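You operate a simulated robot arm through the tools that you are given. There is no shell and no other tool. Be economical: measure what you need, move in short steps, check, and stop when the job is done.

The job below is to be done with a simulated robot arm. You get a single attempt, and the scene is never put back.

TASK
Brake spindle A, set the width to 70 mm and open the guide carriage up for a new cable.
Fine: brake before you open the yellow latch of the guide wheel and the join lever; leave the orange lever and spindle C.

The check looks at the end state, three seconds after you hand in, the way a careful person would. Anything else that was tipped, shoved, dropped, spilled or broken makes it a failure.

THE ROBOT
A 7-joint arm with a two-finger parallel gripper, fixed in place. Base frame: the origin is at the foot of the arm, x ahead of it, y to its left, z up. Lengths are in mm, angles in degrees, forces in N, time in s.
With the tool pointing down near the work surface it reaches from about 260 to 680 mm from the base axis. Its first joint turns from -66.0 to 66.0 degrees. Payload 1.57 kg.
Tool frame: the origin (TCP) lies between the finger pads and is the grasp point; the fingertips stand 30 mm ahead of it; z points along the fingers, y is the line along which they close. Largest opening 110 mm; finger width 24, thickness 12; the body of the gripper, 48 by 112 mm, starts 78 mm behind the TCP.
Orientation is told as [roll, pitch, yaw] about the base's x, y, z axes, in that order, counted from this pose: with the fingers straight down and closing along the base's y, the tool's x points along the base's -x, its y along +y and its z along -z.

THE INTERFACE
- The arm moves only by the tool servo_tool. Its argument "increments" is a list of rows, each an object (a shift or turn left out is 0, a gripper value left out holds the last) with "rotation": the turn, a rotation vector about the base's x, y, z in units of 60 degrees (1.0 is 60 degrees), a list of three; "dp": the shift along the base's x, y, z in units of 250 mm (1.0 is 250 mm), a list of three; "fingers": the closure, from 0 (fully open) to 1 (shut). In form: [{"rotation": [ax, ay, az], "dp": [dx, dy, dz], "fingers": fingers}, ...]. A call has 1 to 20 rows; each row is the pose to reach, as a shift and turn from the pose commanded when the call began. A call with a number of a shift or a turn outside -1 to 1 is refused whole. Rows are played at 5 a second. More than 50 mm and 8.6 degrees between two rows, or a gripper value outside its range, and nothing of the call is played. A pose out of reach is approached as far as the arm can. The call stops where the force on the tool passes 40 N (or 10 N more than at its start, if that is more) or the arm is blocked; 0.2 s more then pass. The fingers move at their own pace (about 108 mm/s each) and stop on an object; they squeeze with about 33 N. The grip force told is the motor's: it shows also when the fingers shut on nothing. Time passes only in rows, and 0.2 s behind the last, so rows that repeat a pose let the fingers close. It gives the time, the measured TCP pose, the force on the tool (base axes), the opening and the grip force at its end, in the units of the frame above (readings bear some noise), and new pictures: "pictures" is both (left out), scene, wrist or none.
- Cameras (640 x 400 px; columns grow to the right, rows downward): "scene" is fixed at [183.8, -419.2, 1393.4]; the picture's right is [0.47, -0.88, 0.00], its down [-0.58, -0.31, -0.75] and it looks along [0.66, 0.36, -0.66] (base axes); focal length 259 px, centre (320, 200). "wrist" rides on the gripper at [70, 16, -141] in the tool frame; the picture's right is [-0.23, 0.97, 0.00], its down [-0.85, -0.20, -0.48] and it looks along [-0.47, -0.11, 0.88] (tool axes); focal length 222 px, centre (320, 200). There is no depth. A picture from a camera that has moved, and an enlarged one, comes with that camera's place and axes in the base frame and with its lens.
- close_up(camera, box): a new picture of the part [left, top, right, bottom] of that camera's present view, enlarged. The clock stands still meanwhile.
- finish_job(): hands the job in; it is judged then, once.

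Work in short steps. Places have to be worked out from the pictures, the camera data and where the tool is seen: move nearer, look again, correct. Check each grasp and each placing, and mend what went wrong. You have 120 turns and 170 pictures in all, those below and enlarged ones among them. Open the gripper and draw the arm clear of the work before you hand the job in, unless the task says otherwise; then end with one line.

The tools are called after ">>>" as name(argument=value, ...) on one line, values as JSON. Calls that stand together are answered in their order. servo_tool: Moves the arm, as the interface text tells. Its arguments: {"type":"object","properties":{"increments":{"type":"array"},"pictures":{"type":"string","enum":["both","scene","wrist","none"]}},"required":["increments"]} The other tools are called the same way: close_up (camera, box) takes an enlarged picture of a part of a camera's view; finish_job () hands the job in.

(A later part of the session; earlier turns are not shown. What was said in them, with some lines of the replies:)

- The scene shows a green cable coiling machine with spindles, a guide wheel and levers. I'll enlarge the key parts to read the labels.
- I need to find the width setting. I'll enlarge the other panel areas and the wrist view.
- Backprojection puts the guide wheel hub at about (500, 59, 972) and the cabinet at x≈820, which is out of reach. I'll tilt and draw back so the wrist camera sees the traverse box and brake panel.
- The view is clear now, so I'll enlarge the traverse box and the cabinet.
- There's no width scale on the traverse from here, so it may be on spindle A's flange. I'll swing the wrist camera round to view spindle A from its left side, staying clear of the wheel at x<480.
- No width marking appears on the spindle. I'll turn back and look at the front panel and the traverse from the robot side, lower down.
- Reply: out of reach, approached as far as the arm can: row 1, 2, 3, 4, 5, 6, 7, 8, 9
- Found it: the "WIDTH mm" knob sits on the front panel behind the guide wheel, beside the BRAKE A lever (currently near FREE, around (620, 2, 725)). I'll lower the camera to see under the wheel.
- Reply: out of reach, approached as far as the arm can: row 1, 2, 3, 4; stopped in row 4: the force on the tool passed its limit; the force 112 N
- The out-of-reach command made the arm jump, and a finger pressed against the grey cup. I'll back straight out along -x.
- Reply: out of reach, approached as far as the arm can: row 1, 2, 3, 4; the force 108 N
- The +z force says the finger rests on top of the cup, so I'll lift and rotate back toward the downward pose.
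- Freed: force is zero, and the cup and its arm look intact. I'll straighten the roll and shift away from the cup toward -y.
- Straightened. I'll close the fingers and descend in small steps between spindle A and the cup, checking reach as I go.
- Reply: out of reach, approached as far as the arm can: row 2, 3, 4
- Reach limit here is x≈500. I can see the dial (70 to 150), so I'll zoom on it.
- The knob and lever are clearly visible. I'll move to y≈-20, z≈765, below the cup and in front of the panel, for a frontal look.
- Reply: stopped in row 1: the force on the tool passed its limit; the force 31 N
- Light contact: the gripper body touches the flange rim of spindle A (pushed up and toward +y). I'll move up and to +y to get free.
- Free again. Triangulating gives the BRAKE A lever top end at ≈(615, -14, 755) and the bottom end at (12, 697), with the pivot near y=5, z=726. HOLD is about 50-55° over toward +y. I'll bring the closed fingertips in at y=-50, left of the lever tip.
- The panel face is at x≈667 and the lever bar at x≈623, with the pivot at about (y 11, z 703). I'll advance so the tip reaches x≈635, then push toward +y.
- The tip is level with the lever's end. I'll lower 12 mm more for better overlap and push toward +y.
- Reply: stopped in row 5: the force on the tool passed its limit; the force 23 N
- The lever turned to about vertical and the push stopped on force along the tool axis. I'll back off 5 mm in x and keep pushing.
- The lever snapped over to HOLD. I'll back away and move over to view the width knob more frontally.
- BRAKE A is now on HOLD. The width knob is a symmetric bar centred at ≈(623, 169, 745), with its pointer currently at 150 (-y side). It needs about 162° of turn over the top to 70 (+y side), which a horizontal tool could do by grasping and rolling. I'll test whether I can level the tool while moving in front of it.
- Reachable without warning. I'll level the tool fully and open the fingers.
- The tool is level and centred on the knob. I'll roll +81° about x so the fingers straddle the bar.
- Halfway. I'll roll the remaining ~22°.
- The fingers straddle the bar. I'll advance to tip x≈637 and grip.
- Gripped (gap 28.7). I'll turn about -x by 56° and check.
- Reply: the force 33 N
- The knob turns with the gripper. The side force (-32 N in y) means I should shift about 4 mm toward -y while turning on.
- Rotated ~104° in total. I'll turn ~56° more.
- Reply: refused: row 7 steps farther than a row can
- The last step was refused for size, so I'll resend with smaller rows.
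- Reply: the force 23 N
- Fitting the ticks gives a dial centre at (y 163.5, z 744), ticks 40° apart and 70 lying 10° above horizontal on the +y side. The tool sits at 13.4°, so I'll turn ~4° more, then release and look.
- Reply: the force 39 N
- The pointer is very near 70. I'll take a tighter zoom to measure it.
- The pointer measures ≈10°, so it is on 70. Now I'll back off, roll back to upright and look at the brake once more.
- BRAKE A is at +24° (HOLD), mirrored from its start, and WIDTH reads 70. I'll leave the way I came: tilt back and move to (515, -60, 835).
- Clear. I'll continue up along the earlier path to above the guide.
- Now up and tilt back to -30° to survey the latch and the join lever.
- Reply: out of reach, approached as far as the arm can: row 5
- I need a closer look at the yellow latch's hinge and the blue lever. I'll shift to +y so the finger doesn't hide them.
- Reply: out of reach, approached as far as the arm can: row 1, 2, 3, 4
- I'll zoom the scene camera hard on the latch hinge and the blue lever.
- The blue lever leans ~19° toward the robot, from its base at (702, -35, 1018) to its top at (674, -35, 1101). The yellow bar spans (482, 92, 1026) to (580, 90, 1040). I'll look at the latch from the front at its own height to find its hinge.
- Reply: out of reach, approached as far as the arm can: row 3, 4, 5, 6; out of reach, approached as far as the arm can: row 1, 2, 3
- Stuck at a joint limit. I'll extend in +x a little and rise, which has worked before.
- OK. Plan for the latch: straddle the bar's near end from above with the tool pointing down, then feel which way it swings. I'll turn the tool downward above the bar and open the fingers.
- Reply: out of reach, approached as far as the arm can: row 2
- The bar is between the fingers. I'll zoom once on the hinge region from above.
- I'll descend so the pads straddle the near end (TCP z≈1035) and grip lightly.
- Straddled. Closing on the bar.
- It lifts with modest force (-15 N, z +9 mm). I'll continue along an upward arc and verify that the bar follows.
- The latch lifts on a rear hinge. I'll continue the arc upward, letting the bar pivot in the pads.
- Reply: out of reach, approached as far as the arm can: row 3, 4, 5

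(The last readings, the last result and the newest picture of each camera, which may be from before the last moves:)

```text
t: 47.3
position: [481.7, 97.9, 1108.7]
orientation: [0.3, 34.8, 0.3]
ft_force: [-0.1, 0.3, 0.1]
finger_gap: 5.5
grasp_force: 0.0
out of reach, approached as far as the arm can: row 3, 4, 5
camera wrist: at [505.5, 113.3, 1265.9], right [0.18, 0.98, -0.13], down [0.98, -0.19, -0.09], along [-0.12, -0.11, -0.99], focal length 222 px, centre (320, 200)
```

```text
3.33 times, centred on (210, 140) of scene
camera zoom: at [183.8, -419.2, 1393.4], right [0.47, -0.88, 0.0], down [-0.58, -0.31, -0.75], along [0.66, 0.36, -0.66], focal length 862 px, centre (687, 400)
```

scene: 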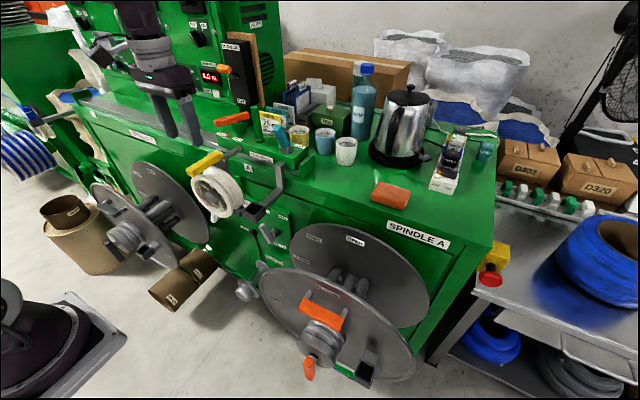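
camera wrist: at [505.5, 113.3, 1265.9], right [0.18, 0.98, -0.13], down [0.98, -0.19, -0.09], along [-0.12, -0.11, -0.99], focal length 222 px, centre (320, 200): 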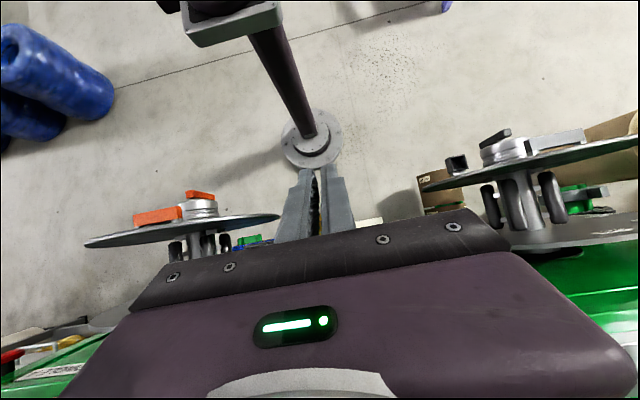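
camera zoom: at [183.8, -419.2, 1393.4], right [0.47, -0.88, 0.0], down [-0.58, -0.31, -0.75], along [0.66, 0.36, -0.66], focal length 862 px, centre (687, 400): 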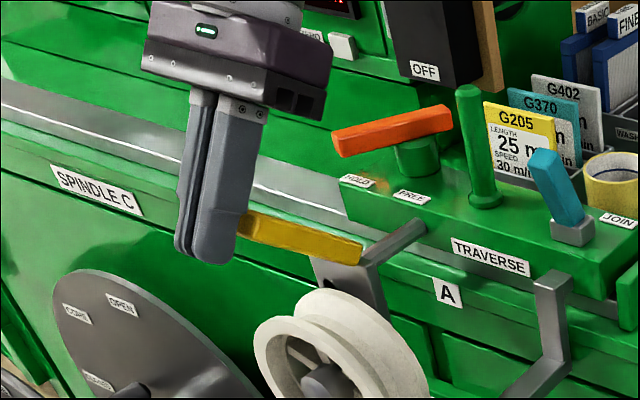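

The pads slipped off but the bar stays raised. I'll close the fingers, stand the tool upright in front of the bar and push its underside toward +x.

>>> servo_tool(increments=[{"rotation": [0, -0.12, 0], "dp": [-0.05, -0.01, 0.0], "fingers": 1}, {"rotation": [0, -0.24, 0], "dp": [-0.1, -0.02, 0.0]}, {"rotation": [0, -0.36, 0], "dp": [-0.13, -0.03, 0.0]}, {"rotation": [0, -0.48, 0], "dp": [-0.13, -0.03, 0.0]}, {"rotation": [0, -0.58, 0], "dp": [-0.13, -0.03, -0.02]}, {"rotation": [0, -0.58, 0], "dp": [-0.13, -0.03, -0.04]}], pictures="wrist")

>>> close_up(camera="scene", box=[150, 80, 270, 200])

```text
t: 48.7
position: [449.8, 89.0, 1098.2]
orientation: [0.1, -0.2, 0.2]
ft_force: [0.2, 0.0, 0.5]
finger_gap: 0.3
grasp_force: 21.8
camera wrist: at [380.3, 105.6, 1240.5], right [0.22, 0.97, 0.0], down [0.85, -0.2, 0.48], along [0.47, -0.11, -0.88], focal length 222 px, centre (320, 200)
```

wrist: 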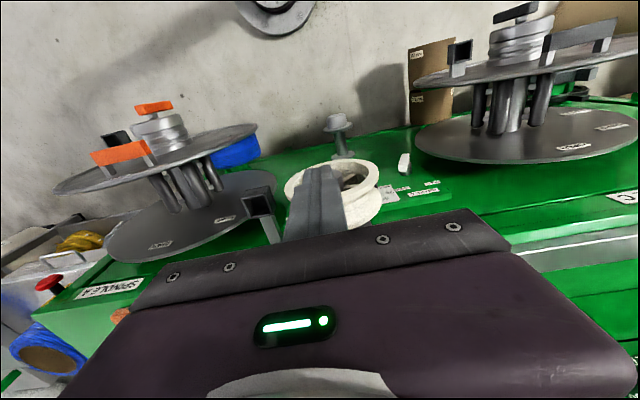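

```text
3.33 times, centred on (210, 140) of scene
camera zoom: at [183.8, -419.2, 1393.4], right [0.47, -0.88, 0.0], down [-0.58, -0.31, -0.75], along [0.66, 0.36, -0.66], focal length 862 px, centre (687, 400)
```

zoom: 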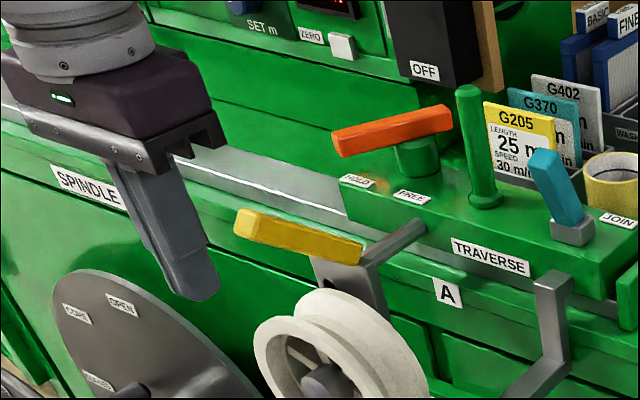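

I'll lower the tip to z≈1050 and push +x in steps.

>>> servo_tool(increments=[{"dp": [0.06, 0.005, -0.07]}, {"dp": [0.14, 0.005, -0.07]}, {"dp": [0.2, 0.005, -0.07]}, {"dp": [0.26, 0.005, -0.07]}, {"dp": [0.32, 0.005, -0.05]}, {"dp": [0.38, 0.005, -0.03]}], pictures="wrist")

>>> close_up(camera="scene", box=[150, 80, 270, 200])

```text
t: 50.1
position: [540.8, 89.2, 1089.2]
orientation: [-0.2, 0.6, 0.3]
ft_force: [-33.0, -3.2, -8.7]
finger_gap: 0.0
grasp_force: 21.5
camera wrist: at [473.1, 106.1, 1233.3], right [0.22, 0.97, 0.0], down [0.86, -0.2, 0.47], along [0.46, -0.11, -0.88], focal length 222 px, centre (320, 200)
```

wrist: 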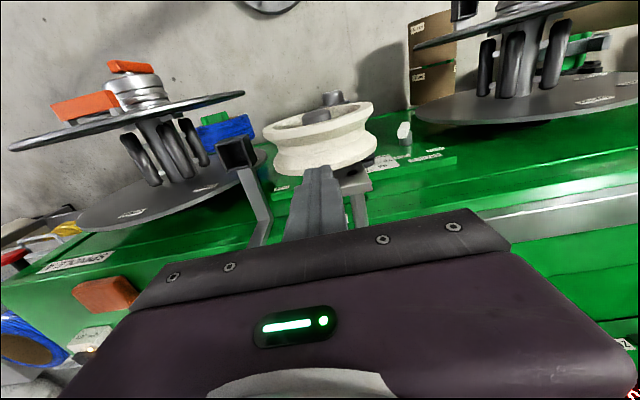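

```text
3.33 times, centred on (210, 140) of scene
camera zoom: at [182.8, -419.3, 1393.5], right [0.47, -0.88, 0.0], down [-0.58, -0.31, -0.75], along [0.66, 0.36, -0.66], focal length 862 px, centre (687, 400)
```

zoom: 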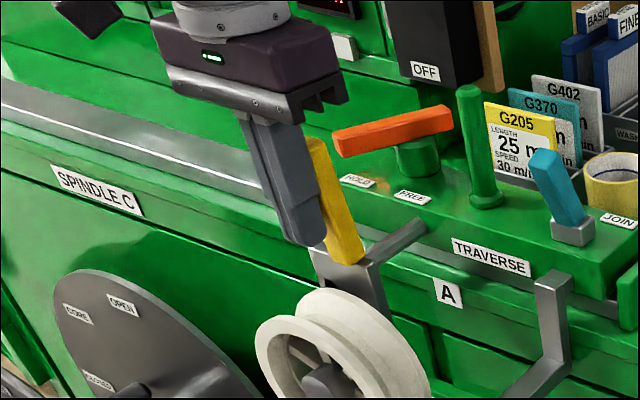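

The bar is nearly upright. I'll push a little more to find its stop.

>>> servo_tool(increments=[{"dp": [0.03, 0.0, 0.02]}, {"dp": [0.06, 0.0, 0.03]}, {"dp": [0.1, 0.0, 0.04]}], pictures="none")

>>> close_up(camera="scene", box=[150, 80, 270, 200])

```text
t: 50.4
position: [539.6, 89.7, 1091.1]
orientation: [-0.2, 1.1, 0.2]
ft_force: [-15.9, -0.2, 7.6]
finger_gap: 0.0
grasp_force: 21.5
stopped in row 1: the force on the tool passed its limit (the readings are from after the stop); the commanded pose is now the measured one
```

```text
3.33 times, centred on (210, 140) of scene
camera zoom: at [183.1, -419.2, 1393.5], right [0.47, -0.88, 0.0], down [-0.58, -0.31, -0.75], along [0.66, 0.36, -0.66], focal length 862 px, centre (687, 400)
```

zoom: 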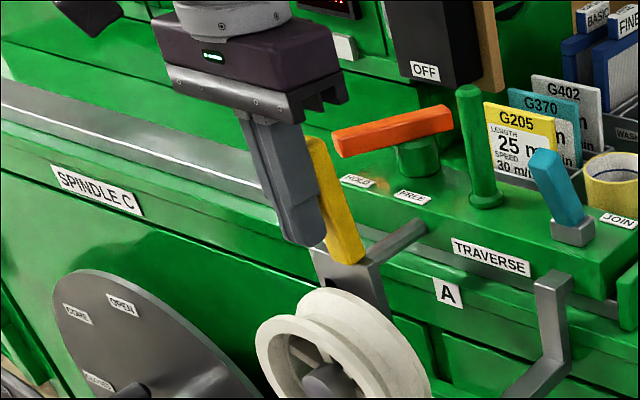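

The stop is reached and the bar stands vertical. I'll back off and check that it stays.

>>> servo_tool(increments=[{"dp": [-0.1, 0.0, 0.02]}, {"dp": [-0.22, 0.0, 0.1]}, {"dp": [-0.25, 0.0, 0.25]}, {"dp": [-0.2, -0.1, 0.35]}, {"dp": [-0.15, -0.25, 0.45]}], pictures="wrist")

>>> close_up(camera="scene", box=[170, 80, 330, 200])

```text
t: 51.6
position: [502.8, 27.2, 1201.6]
orientation: [-0.1, 1.0, 0.2]
ft_force: [-0.3, -0.1, -0.1]
finger_gap: 0.0
grasp_force: 21.5
camera wrist: at [436.5, 43.8, 1344.6], right [0.22, 0.97, -0.01], down [0.86, -0.2, 0.46], along [0.45, -0.11, -0.89], focal length 222 px, centre (320, 200)
```

wrist: 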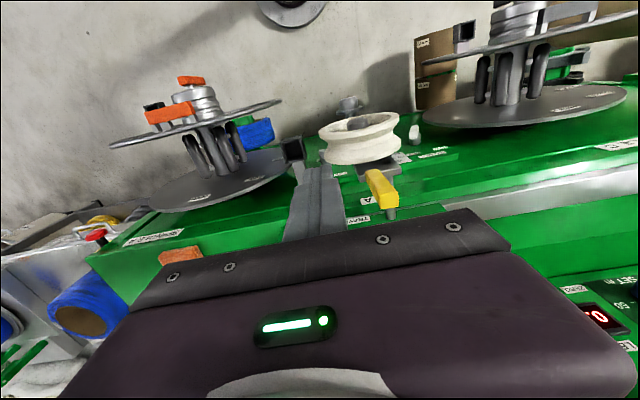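

```text
3.33 times, centred on (250, 140) of scene
camera zoom: at [183.8, -419.2, 1393.4], right [0.47, -0.88, 0.0], down [-0.58, -0.31, -0.75], along [0.66, 0.36, -0.66], focal length 862 px, centre (553, 400)
```

zoom: 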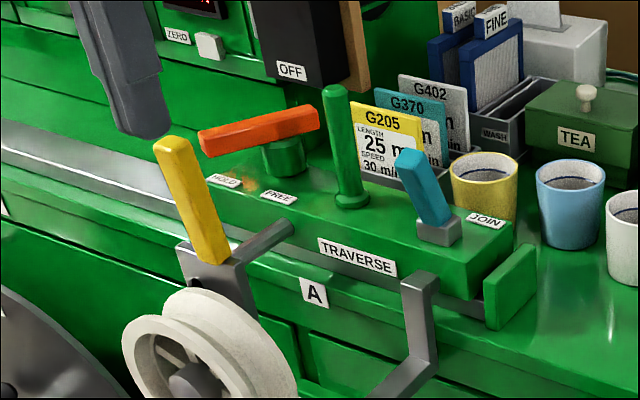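

The latch stays upright and open. Now the blue lever: I'll move to y=-35, tilting to -45° with the fingers closed, stopping short of the lever at first.

>>> servo_tool(increments=[{"rotation": [0, -0.13, 0], "dp": [0.05, -0.08, 0.0]}, {"rotation": [0, -0.26, 0], "dp": [0.1, -0.16, 0.0]}, {"rotation": [0, -0.39, 0], "dp": [0.15, -0.25, 0.0]}, {"rotation": [0, -0.52, 0], "dp": [0.2, -0.25, 0.0]}, {"rotation": [0, -0.65, 0], "dp": [0.28, -0.25, 0.0]}, {"rotation": [0, -0.75, 0], "dp": [0.36, -0.25, -0.05]}, {"rotation": [0, -0.75, 0], "dp": [0.36, -0.25, -0.15]}], pictures="both")

>>> close_up(camera="scene", box=[210, 60, 330, 180])

```text
t: 53.2
position: [594.2, -36.6, 1164.2]
orientation: [-0.3, -44.1, 0.2]
ft_force: [0.9, -0.4, 0.7]
finger_gap: 0.0
grasp_force: 20.7
camera wrist: at [446.3, -19.1, 1218.8], right [0.16, 0.97, 0.15], down [0.28, -0.2, 0.94], along [0.95, -0.11, -0.31], focal length 222 px, centre (320, 200)
```

scene: 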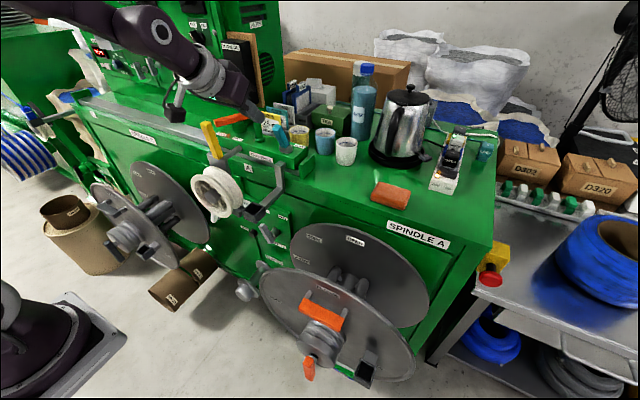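
wrist: 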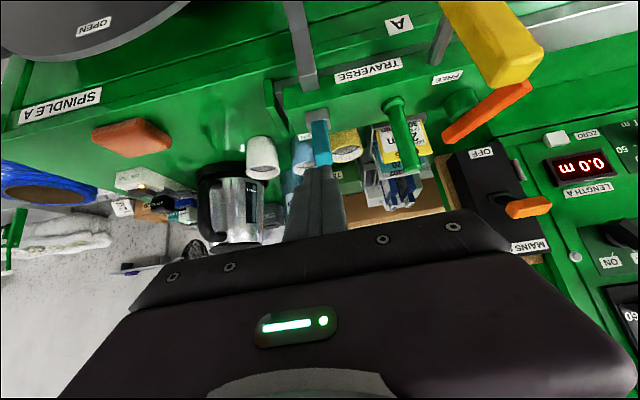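

```text
3.33 times, centred on (270, 120) of scene
camera zoom: at [183.8, -419.2, 1393.4], right [0.47, -0.88, 0.0], down [-0.58, -0.31, -0.75], along [0.66, 0.36, -0.66], focal length 862 px, centre (487, 467)
```

zoom: 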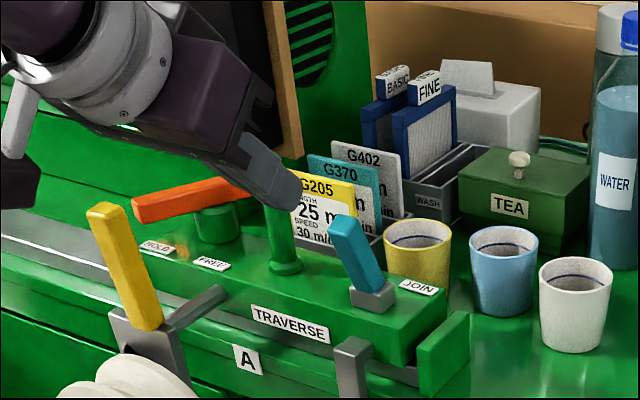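

The lever is aligned at y≈-36. I'll descend to tip z≈1080 in front of it and push +x gently.

>>> servo_tool(increments=[{"dp": [0, 0, -0.13]}, {"dp": [0.0, 0, -0.25]}, {"dp": [0.08, 0, -0.25]}, {"dp": [0.14, 0, -0.25]}, {"dp": [0.2, 0, -0.25]}, {"dp": [0.26, 0, -0.25]}], pictures="wrist")

>>> close_up(camera="scene", box=[210, 60, 330, 180])

```text
t: 54.6
position: [659.1, -36.1, 1100.8]
orientation: [-0.3, -44.1, 0.2]
ft_force: [-0.6, 0.3, 0.7]
finger_gap: 0.0
grasp_force: 21.8
camera wrist: at [511.3, -19.6, 1156.5], right [0.16, 0.97, 0.15], down [0.28, -0.2, 0.94], along [0.95, -0.11, -0.31], focal length 222 px, centre (320, 200)
```

wrist: 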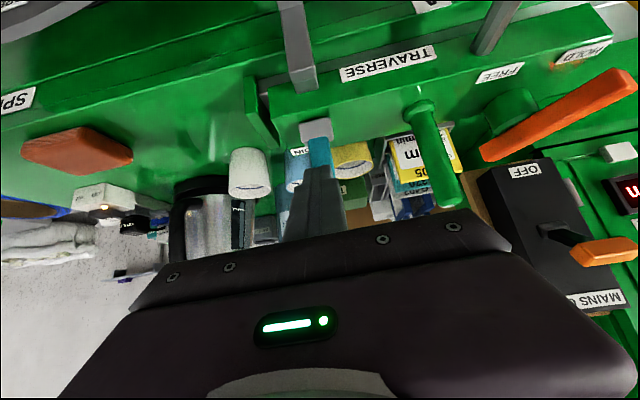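

```text
3.33 times, centred on (270, 120) of scene
camera zoom: at [183.8, -419.2, 1393.4], right [0.47, -0.88, 0.0], down [-0.58, -0.31, -0.75], along [0.66, 0.36, -0.66], focal length 862 px, centre (487, 467)
```

zoom: 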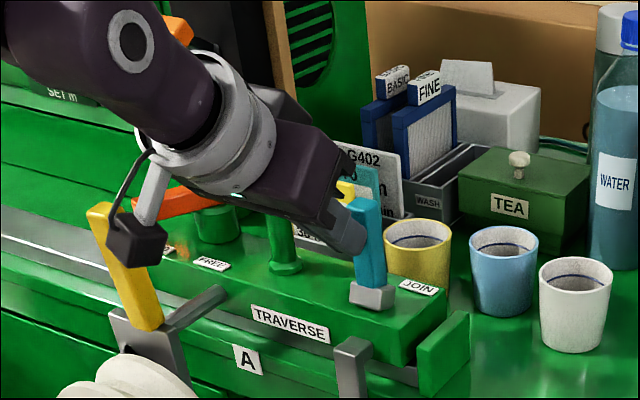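

The lever is moving freely and is now about vertical. I'll continue another ~40 mm.

>>> servo_tool(increments=[{"dp": [0.05, 0, 0]}, {"dp": [0.1, 0, 0]}, {"dp": [0.15, 0, 0]}], pictures="wrist")

>>> close_up(camera="scene", box=[210, 60, 330, 180])

```text
t: 55.4
position: [689.7, -34.7, 1103.0]
orientation: [-0.3, -43.6, 0.3]
ft_force: [-32.0, 1.7, 18.3]
finger_gap: 0.0
grasp_force: 21.2
stopped in row 3: the force on the tool passed its limit (the readings are from after the stop); the commanded pose is now the measured one
camera wrist: at [544.4, -19.3, 1158.5], right [0.16, 0.97, 0.15], down [0.29, -0.2, 0.94], along [0.94, -0.11, -0.31], focal length 222 px, centre (320, 200)
```

wrist: 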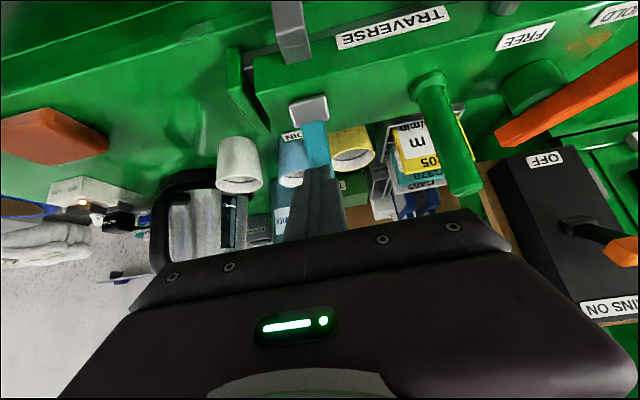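

```text
3.33 times, centred on (270, 120) of scene
camera zoom: at [182.4, -419.1, 1393.6], right [0.47, -0.88, 0.0], down [-0.58, -0.31, -0.75], along [0.66, 0.36, -0.66], focal length 862 px, centre (487, 467)
```

zoom: 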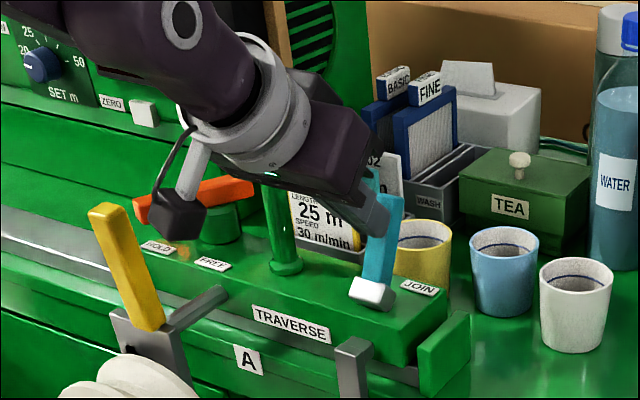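

The stop is reached with the lever now leaning away. I'll back off and verify that it stays.

>>> servo_tool(increments=[{"dp": [-0.12, 0, 0.02]}, {"dp": [-0.28, 0, 0.1]}, {"dp": [-0.38, 0, 0.25]}, {"dp": [-0.45, 0, 0.4]}, {"dp": [-0.5, 0, 0.55]}, {"dp": [-0.5, 0, 0.7]}], pictures="both")

>>> close_up(camera="scene", box=[190, 80, 330, 200])

>>> close_up(camera="scene", box=[220, 190, 310, 270])

>>> close_up(camera="scene", box=[250, 220, 440, 390])

```text
t: 56.8
position: [568.1, -33.5, 1277.6]
orientation: [-0.3, -43.7, 0.1]
ft_force: [-0.3, -0.2, 0.4]
finger_gap: 0.0
grasp_force: 21.3
camera wrist: at [421.4, -16.6, 1333.1], right [0.16, 0.97, 0.15], down [0.29, -0.2, 0.94], along [0.94, -0.11, -0.31], focal length 222 px, centre (320, 200)
```

scene: 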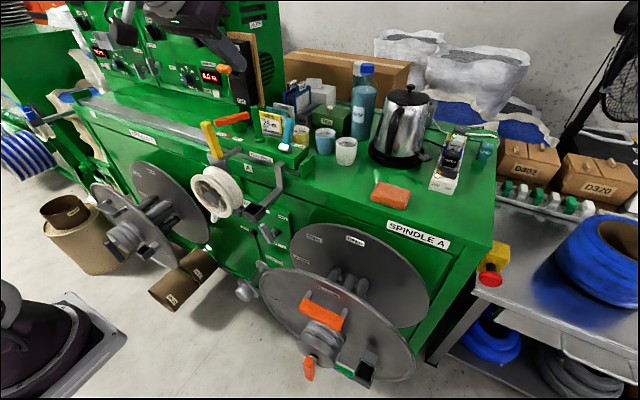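
wrist: 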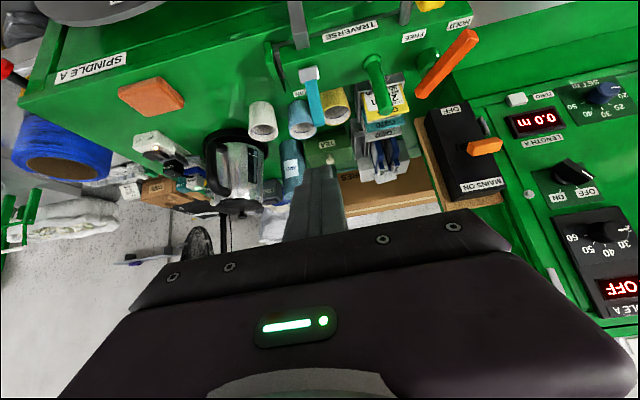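

```text
3.33 times, centred on (260, 140) of scene
camera zoom: at [183.8, -419.2, 1393.4], right [0.47, -0.88, 0.0], down [-0.58, -0.31, -0.75], along [0.66, 0.36, -0.66], focal length 862 px, centre (520, 400)
```

zoom: 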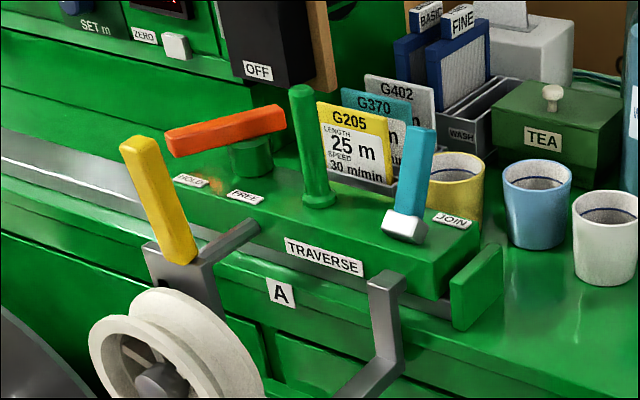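

```text
5.00 times, centred on (265, 230) of scene
camera zoom: at [183.8, -419.2, 1393.4], right [0.47, -0.88, 0.0], down [-0.58, -0.31, -0.75], along [0.66, 0.36, -0.66], focal length 1294 px, centre (595, 50)
```

zoom: 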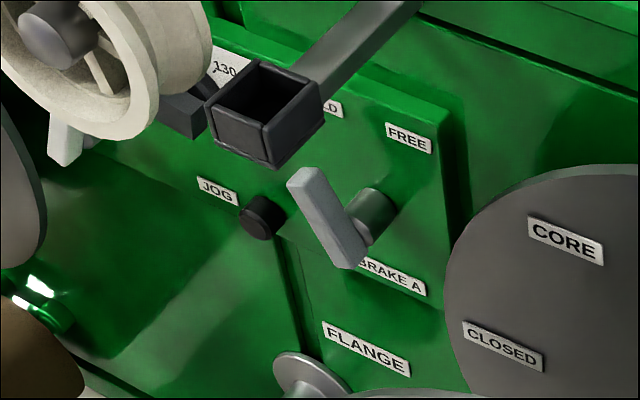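

```text
2.35 times, centred on (345, 305) of scene
camera zoom: at [183.8, -419.2, 1393.4], right [0.47, -0.88, 0.0], down [-0.58, -0.31, -0.75], along [0.66, 0.36, -0.66], focal length 609 px, centre (261, -47)
```

zoom: 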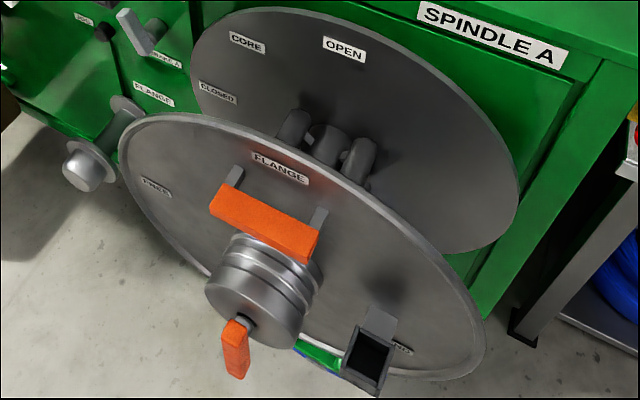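

Latch and lever are stable. Before handing in, I want to check where the JOIN label sits relative to the lever.

>>> close_up(camera="wrist", box=[260, 10, 500, 180])

>>> close_up(camera="scene", box=[255, 105, 315, 155])

```text
2.35 times, centred on (380, 95) of wrist
camera zoom: at [421.4, -16.6, 1333.1], right [0.16, 0.97, 0.15], down [0.29, -0.2, 0.94], along [0.94, -0.11, -0.31], focal length 523 px, centre (179, 447)
```

zoom: 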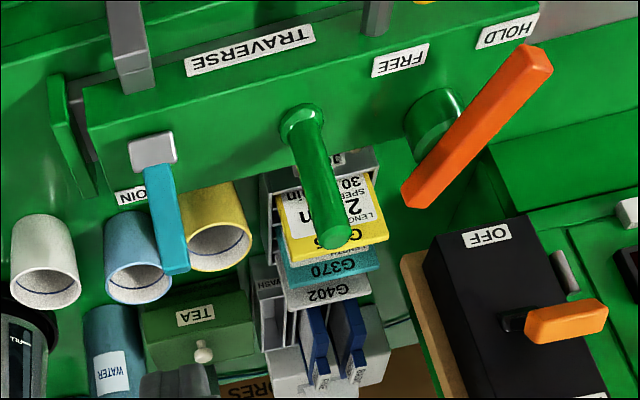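

```text
8.00 times, centred on (285, 130) of scene
camera zoom: at [183.8, -419.2, 1393.4], right [0.47, -0.88, 0.0], down [-0.58, -0.31, -0.75], along [0.66, 0.36, -0.66], focal length 2070 px, centre (600, 760)
```

zoom: 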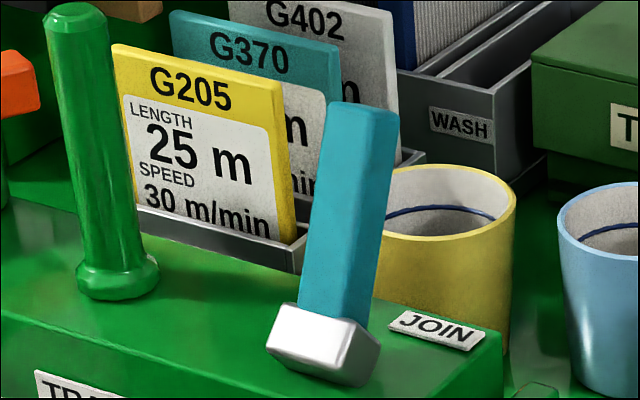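

JOIN is the lever's only label, so I read it as its name. It was shut when leaning toward the arm, and it is now thrown fully over. I'll open the gripper and retreat to a clear pose.

>>> servo_tool(increments=[{"rotation": [0, 0.1, 0], "dp": [-0.05, 0, 0.05]}, {"rotation": [0, 0.22, 0], "dp": [-0.12, 0, 0.05], "fingers": 0}, {"rotation": [0, 0.34, 0], "dp": [-0.25, 0, 0.05], "fingers": 0}, {"rotation": [0, 0.46, 0], "dp": [-0.38, 0, 0.05], "fingers": 0}, {"rotation": [0, 0.58, 0], "dp": [-0.5, 0, 0.0], "fingers": 0}, {"rotation": [0, 0.7, 0], "dp": [-0.6, 0, 0.0], "fingers": 0}, {"rotation": [0, 0.73, 0], "dp": [-0.68, 0, 0.0], "fingers": 0}], pictures="both")

>>> close_up(camera="wrist", box=[300, 60, 460, 180])

```text
t: 58.4
position: [398.4, -35.4, 1276.8]
orientation: [0.0, 0.3, 0.2]
ft_force: [0.7, 0.3, 0.9]
finger_gap: 110.0
grasp_force: 0.0
camera wrist: at [331.0, -19.0, 1419.4], right [0.22, 0.97, 0.0], down [0.86, -0.2, 0.47], along [0.46, -0.11, -0.88], focal length 222 px, centre (320, 200)
```

scene: 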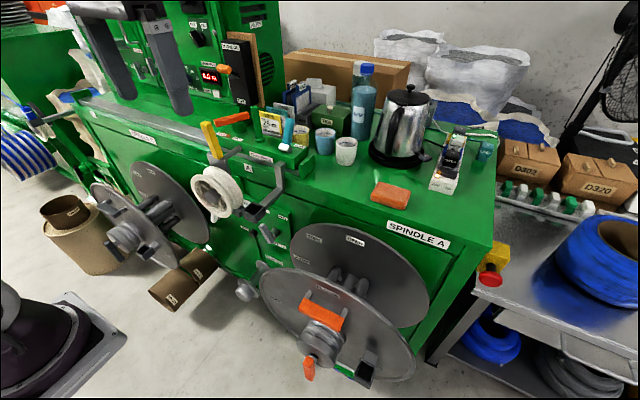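
wrist: 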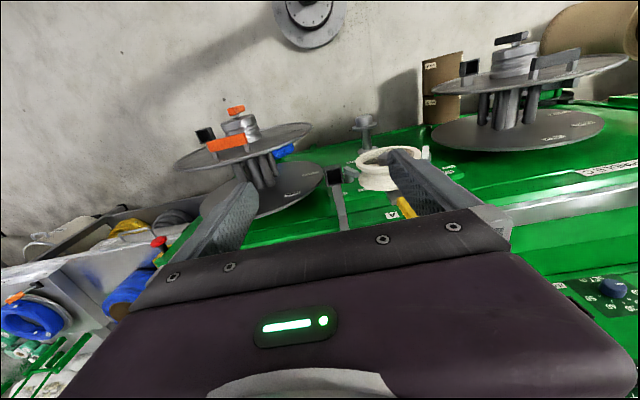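

```text
3.33 times, centred on (380, 120) of wrist
camera zoom: at [331.0, -19.0, 1419.4], right [0.22, 0.97, 0.0], down [0.86, -0.2, 0.47], along [0.46, -0.11, -0.88], focal length 740 px, centre (120, 467)
```

zoom: 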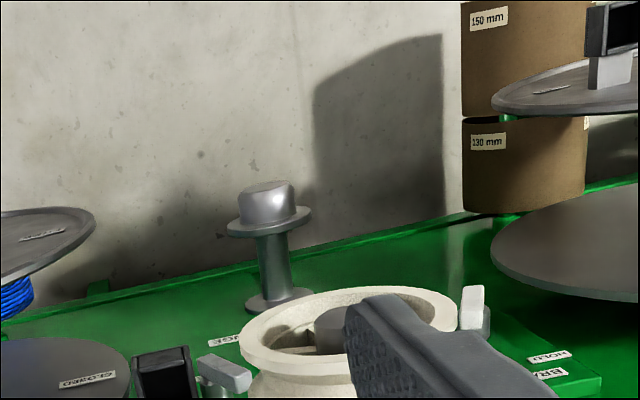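

Everything is in place and the arm is clear with the gripper open, so I'm handing in.

>>> finish_job()

```text
The job is handed in.
```

Spindle A is braked (HOLD), the width is set to 70 mm, and the yellow latch and the join lever are open. I took the lever's far-side position as open, because its only label is JOIN. Early on the gripper pressed on the guide carriage's grey cup (forces up to about 94 N) and briefly touched spindle A's flange. Both looked undamaged, though spindle A may have turned 1–2°. I didn't touch the orange lever or spindle C.
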